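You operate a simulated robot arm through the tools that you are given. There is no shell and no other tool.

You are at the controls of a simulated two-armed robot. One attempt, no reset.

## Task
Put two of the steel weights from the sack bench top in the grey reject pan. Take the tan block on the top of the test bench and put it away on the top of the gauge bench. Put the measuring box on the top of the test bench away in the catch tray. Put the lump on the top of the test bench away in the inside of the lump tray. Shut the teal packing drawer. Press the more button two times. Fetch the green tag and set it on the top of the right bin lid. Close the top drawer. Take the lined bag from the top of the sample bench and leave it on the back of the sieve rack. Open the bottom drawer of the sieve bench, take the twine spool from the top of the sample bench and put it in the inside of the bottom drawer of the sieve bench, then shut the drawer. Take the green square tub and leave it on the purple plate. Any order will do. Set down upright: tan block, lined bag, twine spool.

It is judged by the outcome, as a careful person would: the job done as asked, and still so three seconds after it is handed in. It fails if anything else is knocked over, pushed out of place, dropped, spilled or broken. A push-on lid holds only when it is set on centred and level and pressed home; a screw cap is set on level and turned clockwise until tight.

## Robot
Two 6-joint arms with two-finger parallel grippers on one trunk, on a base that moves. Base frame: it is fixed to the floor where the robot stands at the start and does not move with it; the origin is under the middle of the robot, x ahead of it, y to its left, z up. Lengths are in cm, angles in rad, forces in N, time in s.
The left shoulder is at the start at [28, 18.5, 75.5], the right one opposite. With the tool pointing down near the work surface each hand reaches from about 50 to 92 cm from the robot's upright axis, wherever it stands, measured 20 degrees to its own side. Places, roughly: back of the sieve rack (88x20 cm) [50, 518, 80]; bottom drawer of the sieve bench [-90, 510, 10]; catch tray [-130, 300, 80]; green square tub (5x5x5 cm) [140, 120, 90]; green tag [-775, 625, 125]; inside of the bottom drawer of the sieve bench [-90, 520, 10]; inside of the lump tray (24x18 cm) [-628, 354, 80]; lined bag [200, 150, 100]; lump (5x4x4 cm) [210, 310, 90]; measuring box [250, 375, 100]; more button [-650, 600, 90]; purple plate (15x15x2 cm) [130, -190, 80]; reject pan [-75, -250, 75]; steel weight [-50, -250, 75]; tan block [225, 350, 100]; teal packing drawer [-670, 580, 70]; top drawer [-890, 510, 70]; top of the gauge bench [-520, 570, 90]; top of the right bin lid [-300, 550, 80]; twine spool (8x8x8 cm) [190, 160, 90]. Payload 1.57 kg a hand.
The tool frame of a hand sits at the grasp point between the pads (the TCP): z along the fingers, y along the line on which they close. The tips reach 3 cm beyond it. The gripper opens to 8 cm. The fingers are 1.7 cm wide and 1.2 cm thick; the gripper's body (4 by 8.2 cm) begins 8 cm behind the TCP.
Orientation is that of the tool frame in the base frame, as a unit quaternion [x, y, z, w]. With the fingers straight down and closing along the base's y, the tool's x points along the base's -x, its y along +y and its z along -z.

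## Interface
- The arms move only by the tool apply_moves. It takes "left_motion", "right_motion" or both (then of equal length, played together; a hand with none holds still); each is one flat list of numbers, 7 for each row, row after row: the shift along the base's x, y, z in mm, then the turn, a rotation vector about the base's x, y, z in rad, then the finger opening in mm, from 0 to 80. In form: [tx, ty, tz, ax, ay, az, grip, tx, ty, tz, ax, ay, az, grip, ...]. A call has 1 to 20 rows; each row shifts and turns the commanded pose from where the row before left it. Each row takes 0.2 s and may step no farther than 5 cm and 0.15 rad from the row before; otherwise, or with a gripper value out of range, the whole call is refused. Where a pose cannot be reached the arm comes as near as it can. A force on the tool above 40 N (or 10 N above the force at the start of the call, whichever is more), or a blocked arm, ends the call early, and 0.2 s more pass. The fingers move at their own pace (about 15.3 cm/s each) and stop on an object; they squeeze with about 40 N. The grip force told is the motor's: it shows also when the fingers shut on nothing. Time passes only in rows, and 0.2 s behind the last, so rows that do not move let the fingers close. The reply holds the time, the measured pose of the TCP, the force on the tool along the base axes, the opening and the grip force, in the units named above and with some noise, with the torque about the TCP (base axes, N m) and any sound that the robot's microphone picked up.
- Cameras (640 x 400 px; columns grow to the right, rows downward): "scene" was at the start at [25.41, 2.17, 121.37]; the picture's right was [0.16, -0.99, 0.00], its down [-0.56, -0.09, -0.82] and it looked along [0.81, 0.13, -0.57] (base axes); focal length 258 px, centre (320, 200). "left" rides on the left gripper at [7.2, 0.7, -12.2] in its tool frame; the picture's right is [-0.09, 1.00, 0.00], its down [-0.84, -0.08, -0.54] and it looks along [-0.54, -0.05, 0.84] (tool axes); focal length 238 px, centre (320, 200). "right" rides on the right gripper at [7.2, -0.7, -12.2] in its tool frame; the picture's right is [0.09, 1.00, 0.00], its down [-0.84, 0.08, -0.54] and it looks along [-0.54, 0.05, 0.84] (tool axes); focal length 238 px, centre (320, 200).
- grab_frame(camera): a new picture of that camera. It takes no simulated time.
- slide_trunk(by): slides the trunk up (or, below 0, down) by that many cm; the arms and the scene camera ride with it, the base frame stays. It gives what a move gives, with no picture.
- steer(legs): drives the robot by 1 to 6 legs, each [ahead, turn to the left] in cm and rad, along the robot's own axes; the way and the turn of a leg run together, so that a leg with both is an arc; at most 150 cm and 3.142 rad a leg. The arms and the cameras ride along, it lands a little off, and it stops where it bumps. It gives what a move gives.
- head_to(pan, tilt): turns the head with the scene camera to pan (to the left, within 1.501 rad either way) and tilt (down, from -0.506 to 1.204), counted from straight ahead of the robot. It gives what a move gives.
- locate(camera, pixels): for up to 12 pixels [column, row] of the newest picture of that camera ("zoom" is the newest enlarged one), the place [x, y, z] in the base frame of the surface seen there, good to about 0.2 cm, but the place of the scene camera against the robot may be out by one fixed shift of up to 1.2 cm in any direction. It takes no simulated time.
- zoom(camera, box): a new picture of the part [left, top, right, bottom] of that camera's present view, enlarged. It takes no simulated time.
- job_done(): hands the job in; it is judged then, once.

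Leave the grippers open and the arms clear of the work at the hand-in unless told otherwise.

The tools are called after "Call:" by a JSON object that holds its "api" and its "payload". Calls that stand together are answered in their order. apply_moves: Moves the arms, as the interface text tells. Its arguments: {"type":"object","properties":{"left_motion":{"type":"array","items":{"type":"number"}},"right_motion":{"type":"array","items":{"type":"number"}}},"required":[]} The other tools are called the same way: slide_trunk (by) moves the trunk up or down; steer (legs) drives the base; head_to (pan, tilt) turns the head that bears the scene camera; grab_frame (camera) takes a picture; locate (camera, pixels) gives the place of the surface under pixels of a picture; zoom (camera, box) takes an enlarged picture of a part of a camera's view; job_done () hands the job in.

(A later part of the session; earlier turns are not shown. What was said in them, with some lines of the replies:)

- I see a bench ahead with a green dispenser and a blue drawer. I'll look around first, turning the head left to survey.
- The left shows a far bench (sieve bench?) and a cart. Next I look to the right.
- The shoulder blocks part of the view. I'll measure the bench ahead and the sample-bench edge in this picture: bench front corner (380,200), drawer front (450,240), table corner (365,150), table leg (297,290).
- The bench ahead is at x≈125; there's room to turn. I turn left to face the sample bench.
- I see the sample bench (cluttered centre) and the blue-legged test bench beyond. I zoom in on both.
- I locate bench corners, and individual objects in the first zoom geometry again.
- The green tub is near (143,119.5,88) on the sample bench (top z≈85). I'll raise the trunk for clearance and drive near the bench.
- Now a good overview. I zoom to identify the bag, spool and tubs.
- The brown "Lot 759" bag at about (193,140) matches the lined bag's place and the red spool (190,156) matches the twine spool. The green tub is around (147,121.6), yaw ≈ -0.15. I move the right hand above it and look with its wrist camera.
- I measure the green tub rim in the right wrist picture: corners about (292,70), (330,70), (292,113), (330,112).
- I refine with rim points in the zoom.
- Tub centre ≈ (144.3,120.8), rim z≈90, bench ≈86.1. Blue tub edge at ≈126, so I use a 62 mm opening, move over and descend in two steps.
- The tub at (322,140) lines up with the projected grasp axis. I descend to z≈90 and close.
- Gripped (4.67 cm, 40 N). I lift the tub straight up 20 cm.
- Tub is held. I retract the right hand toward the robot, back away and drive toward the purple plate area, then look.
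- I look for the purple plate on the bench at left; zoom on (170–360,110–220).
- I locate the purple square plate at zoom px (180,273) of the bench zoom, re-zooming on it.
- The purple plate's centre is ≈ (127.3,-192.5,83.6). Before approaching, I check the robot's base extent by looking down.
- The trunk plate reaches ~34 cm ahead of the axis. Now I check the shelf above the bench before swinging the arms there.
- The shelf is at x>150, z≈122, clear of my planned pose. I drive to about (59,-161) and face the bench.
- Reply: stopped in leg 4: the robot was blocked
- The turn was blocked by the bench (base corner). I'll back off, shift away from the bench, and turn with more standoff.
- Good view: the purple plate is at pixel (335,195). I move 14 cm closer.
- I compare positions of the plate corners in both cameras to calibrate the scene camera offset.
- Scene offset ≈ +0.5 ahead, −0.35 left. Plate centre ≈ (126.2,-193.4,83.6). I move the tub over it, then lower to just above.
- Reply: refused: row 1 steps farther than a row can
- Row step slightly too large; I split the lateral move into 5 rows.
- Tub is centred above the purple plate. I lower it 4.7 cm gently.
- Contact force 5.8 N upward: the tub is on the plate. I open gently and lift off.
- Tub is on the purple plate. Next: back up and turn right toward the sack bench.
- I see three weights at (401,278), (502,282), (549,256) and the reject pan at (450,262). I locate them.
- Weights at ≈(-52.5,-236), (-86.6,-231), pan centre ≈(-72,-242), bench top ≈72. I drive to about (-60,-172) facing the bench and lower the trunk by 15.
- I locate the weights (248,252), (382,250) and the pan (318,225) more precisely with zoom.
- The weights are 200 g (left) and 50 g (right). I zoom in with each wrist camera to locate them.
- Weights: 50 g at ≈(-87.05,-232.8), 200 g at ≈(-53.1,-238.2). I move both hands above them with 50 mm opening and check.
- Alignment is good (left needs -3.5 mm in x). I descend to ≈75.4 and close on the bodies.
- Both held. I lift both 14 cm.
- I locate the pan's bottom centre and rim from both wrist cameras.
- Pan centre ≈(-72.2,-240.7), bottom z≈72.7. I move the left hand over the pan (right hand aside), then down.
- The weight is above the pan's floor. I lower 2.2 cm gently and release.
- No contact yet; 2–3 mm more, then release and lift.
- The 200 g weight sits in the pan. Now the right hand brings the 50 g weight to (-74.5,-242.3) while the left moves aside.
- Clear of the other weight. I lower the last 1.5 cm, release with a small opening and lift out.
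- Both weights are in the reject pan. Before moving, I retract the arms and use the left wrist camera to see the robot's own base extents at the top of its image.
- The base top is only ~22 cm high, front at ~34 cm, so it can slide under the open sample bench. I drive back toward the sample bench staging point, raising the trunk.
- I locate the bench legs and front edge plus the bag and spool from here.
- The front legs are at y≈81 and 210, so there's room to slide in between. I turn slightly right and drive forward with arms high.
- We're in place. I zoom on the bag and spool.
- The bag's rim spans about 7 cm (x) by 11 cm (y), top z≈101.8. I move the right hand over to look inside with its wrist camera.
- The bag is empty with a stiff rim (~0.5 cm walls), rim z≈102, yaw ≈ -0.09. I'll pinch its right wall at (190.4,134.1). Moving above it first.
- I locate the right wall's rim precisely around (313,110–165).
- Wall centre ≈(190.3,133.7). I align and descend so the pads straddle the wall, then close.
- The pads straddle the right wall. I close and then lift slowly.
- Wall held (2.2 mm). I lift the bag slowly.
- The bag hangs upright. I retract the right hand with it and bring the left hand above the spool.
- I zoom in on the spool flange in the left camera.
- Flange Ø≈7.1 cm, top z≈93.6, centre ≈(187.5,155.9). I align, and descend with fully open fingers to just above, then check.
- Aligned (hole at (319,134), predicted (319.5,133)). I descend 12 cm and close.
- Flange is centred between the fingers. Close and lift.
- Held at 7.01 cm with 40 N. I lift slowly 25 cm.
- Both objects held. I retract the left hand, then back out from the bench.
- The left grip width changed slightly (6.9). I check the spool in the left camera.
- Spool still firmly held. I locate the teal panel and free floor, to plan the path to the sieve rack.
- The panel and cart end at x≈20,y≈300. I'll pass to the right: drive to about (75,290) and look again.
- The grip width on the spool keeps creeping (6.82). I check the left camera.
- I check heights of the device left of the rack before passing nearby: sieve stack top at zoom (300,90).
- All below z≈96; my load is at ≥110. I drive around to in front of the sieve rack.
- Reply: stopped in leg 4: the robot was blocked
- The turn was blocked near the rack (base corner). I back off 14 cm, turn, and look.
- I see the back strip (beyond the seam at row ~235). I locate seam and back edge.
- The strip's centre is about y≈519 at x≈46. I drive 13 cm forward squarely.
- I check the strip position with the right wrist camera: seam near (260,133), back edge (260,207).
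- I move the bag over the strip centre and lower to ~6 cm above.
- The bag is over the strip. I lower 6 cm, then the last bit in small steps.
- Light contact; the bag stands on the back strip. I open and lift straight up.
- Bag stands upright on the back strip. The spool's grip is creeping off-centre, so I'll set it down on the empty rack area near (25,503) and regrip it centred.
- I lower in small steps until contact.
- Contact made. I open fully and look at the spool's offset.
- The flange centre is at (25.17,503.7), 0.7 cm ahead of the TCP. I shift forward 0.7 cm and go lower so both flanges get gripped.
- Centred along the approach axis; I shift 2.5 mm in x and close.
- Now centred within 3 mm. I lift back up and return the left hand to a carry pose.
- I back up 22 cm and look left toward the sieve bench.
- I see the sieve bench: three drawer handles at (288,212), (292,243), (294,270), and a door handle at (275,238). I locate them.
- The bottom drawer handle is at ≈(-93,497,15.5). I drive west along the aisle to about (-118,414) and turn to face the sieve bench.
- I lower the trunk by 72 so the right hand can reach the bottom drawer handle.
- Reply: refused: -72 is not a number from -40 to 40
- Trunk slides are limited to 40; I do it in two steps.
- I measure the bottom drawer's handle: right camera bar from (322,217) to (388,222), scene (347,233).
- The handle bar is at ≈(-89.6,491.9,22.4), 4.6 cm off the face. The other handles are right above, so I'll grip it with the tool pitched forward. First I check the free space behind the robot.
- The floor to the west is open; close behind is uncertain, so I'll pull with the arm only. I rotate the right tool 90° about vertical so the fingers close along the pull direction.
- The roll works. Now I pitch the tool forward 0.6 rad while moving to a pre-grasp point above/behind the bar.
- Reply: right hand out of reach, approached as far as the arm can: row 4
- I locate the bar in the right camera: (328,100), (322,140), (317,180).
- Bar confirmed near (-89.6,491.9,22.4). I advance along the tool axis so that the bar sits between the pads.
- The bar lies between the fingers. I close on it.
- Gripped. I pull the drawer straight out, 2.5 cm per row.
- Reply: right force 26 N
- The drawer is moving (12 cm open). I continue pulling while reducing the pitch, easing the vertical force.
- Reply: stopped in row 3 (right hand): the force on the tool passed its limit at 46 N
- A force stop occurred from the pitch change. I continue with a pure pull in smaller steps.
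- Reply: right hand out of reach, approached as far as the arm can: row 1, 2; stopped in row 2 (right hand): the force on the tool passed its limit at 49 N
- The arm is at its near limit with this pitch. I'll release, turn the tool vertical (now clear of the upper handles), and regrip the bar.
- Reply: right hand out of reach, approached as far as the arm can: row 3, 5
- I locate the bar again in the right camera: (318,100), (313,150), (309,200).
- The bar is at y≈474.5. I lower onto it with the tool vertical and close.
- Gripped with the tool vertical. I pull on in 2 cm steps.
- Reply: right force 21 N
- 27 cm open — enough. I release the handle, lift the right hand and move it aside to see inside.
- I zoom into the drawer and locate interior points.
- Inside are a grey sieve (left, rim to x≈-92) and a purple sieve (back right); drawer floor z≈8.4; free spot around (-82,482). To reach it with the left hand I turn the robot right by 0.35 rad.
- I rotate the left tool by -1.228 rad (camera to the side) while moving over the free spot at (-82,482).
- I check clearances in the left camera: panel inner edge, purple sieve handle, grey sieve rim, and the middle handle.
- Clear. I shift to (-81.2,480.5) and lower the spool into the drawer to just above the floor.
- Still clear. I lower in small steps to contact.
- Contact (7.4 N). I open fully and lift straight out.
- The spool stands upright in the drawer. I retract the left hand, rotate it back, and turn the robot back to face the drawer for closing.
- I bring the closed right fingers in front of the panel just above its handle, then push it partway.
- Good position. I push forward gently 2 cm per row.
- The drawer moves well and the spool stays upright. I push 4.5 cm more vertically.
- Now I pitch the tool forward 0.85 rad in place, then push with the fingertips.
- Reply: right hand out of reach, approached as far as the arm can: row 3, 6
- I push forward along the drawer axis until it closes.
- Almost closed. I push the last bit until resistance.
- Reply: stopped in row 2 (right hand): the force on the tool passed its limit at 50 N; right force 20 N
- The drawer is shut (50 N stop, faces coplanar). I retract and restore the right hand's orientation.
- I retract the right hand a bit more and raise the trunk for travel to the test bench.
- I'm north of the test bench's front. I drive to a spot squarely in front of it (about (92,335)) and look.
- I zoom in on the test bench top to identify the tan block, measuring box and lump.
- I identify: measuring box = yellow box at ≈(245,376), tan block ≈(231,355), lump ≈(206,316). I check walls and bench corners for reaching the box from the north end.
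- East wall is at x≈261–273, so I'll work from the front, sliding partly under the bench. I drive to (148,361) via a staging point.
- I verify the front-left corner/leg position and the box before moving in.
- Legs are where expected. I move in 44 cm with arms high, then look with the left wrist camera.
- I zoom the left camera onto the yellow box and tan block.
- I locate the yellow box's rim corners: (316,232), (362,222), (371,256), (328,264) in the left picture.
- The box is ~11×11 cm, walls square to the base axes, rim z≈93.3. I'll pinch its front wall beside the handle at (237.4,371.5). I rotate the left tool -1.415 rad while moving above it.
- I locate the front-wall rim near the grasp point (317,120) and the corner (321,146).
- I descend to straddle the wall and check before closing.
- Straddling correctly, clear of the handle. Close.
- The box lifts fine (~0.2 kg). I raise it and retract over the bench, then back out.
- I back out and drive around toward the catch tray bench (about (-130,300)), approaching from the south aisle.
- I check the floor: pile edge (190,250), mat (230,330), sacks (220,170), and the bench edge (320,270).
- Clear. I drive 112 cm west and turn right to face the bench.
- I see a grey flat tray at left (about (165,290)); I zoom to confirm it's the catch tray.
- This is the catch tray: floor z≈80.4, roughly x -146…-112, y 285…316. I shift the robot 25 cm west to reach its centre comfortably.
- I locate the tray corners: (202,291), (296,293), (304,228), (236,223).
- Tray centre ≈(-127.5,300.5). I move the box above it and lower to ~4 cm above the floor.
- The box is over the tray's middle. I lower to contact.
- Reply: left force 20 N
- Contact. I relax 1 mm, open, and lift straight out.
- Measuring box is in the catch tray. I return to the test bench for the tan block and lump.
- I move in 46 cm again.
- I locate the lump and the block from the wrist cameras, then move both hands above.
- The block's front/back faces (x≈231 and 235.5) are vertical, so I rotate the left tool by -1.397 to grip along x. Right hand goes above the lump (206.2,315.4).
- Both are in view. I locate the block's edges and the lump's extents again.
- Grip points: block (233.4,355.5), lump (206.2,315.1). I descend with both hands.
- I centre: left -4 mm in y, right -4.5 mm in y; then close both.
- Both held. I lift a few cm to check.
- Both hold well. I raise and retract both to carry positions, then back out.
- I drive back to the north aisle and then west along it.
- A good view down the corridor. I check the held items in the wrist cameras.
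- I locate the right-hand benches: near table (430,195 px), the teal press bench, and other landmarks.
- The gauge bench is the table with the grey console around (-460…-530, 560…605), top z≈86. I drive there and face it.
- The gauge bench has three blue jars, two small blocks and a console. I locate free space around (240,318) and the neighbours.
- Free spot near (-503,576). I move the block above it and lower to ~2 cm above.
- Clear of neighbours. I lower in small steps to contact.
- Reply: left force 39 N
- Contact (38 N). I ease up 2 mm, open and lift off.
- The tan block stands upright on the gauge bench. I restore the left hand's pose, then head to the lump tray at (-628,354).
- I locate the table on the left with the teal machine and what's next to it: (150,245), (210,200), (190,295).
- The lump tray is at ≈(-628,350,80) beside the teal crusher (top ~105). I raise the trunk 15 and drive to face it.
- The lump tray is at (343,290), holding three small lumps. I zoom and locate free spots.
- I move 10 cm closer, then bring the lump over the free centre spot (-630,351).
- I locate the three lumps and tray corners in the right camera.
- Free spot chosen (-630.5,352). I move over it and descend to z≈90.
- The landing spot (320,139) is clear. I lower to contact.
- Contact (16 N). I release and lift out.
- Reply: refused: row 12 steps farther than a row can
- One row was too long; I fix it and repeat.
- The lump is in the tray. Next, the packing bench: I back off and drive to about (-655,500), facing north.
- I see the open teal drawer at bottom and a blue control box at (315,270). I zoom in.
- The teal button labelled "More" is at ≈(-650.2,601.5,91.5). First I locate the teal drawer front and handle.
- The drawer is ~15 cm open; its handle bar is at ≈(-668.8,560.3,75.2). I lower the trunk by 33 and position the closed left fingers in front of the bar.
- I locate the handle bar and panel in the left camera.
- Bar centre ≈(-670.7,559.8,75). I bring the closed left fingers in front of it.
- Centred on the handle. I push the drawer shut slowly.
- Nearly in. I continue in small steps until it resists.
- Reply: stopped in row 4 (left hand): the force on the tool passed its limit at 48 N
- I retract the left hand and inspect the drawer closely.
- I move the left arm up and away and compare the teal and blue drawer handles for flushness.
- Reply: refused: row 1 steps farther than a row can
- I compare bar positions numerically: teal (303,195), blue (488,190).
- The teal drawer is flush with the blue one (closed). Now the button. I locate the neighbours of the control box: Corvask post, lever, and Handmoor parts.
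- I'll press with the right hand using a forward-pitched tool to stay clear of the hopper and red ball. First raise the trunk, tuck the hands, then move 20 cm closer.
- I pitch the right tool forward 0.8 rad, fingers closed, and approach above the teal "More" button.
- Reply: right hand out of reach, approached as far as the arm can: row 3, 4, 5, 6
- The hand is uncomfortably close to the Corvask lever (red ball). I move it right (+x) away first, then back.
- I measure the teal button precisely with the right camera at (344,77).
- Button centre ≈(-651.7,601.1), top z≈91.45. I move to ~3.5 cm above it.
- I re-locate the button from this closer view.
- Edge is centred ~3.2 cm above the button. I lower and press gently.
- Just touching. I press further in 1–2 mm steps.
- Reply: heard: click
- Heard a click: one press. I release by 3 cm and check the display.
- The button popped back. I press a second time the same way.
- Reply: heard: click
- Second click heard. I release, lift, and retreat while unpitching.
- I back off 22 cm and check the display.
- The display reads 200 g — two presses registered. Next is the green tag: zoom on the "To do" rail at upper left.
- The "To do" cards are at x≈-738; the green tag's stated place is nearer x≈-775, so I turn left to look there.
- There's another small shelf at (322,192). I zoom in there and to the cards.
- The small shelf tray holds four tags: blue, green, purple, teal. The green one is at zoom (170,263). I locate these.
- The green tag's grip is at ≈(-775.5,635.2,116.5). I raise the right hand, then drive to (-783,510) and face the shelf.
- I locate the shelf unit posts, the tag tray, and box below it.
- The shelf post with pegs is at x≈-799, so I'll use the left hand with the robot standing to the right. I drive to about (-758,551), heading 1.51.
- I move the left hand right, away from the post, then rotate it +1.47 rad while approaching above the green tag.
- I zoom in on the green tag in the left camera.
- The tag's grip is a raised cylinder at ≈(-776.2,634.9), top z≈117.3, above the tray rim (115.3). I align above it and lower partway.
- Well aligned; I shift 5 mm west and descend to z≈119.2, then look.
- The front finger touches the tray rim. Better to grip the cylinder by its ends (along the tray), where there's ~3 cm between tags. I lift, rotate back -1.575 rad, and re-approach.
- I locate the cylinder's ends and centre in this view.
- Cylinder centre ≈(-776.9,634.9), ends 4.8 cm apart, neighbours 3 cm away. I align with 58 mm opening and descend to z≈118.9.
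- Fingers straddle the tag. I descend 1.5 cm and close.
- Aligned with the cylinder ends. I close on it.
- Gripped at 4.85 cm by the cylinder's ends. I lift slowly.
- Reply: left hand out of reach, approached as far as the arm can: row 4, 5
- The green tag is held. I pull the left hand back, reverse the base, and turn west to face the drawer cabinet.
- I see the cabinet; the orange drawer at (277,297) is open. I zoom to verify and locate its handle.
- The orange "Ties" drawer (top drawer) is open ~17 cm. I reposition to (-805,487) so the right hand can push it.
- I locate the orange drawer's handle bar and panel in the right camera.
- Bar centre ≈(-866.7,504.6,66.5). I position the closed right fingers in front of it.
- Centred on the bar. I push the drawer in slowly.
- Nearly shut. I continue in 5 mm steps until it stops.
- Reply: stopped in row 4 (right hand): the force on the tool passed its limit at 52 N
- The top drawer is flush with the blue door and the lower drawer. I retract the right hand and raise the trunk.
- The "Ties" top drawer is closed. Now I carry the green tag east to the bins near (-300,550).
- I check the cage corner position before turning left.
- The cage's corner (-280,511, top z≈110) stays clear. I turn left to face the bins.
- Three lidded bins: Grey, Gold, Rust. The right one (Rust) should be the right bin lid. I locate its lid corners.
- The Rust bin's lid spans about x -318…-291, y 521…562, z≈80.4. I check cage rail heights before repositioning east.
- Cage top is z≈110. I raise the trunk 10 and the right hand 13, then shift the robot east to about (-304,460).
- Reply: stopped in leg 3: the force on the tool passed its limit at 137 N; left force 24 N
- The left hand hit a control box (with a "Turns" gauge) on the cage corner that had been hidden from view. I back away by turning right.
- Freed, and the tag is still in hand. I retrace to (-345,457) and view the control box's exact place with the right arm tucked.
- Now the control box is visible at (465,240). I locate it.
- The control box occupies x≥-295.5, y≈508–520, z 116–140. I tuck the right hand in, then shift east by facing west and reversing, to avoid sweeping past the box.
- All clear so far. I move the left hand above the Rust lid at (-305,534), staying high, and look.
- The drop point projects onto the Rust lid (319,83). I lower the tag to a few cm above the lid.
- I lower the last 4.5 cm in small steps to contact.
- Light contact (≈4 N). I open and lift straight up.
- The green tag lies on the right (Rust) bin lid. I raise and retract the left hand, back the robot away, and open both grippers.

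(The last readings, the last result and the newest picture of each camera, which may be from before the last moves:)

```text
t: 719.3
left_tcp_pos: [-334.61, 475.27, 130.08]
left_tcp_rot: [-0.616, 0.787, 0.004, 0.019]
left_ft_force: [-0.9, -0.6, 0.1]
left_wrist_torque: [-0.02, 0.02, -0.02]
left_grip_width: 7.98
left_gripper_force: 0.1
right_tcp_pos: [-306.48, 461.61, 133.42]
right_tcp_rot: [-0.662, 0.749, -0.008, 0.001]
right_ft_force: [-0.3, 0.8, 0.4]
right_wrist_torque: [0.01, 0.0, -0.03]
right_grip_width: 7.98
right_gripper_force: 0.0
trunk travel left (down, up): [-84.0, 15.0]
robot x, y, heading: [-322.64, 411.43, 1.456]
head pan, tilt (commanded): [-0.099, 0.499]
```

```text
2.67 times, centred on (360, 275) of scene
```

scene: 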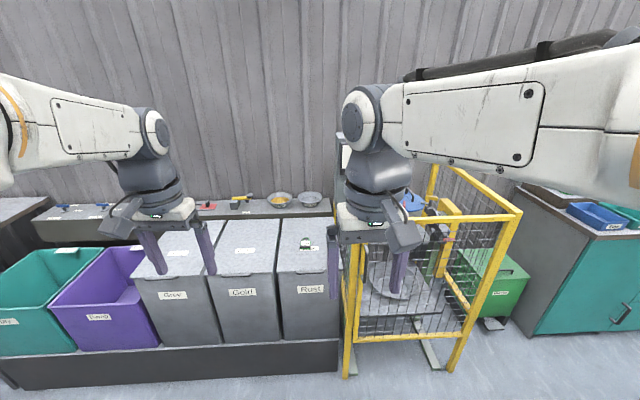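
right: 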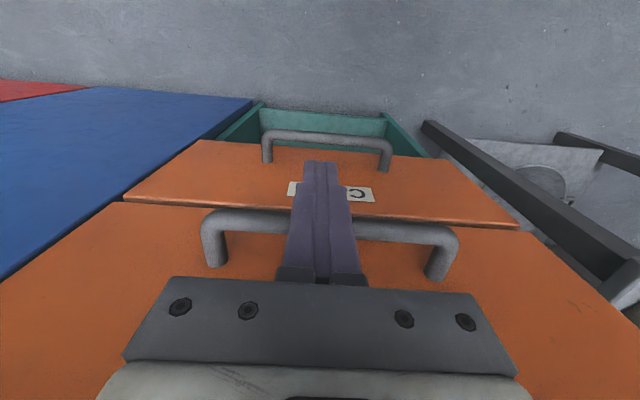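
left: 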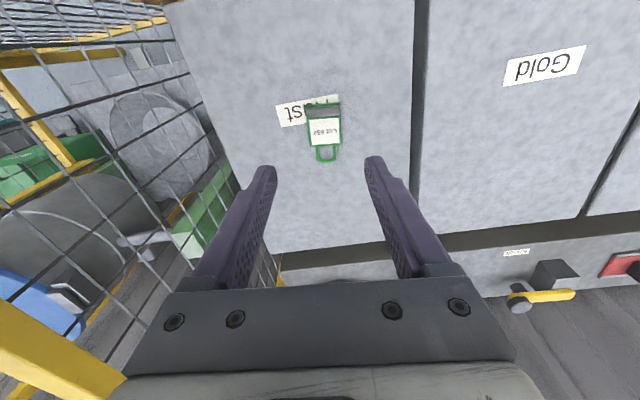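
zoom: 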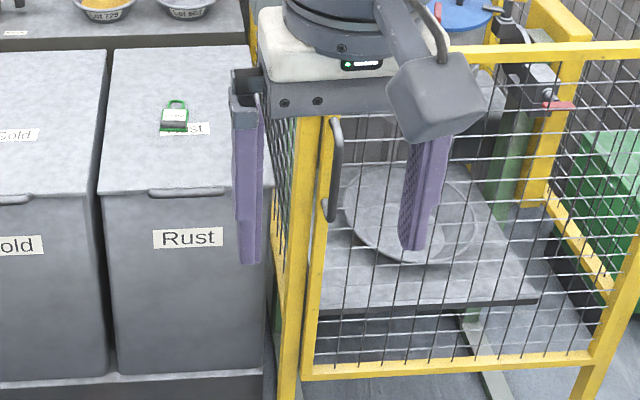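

All tasks appear complete: the tag rests on the right bin lid, both grippers are open and the arms are clear. I hand the job in.

Call:
{"api": "job_done", "payload": {}}

```text
The job is handed in.
```

I did all eleven parts of the job and handed it in, with both grippers open and the arms clear. One collision along the way is worth knowing about.

| Task | Outcome |
|---|---|
| Steel weights | The 200 g and 50 g weights are in the grey reject pan. |
| Tan block | It stands upright on the gauge bench. |
| Measuring box | It is in the catch tray. |
| Lump | It is in the lump tray, in a free spot among three other lumps. |
| Teal packing drawer | Shut and level with the drawer beside it. |
| More button | Pressed twice with two clicks heard. The display went from 100 g to 200 g. |
| Green tag | It is on the lid of the right-hand bin, the one marked Rust. |
| Top drawer | The orange drawer marked Ties is shut and level with the rest of the cabinet. |
| Lined bag | It stands upright on the back of the sieve rack. |
| Twine spool | It is in the bottom drawer of the sieve bench, and the drawer is shut. |
| Green square tub | It is on the purple plate. |

- **Collision:** while carrying the tag, the left hand hit the control box on the corner of the yellow cage, with a force of 137 N. The box had been hidden behind the arm. The tag stayed in the grip and the box looked undamaged. I had not measured its position before the hit, so I can't confirm it didn't shift.
- **Base bumps:** the base was blocked once while turning beside the bench with the purple plate and once by the sieve rack. I saw nothing out of place at either spot afterwards.
- **Spool:** it was upright when I last saw it, with the drawer still partly open. I did not reopen the drawer to check.
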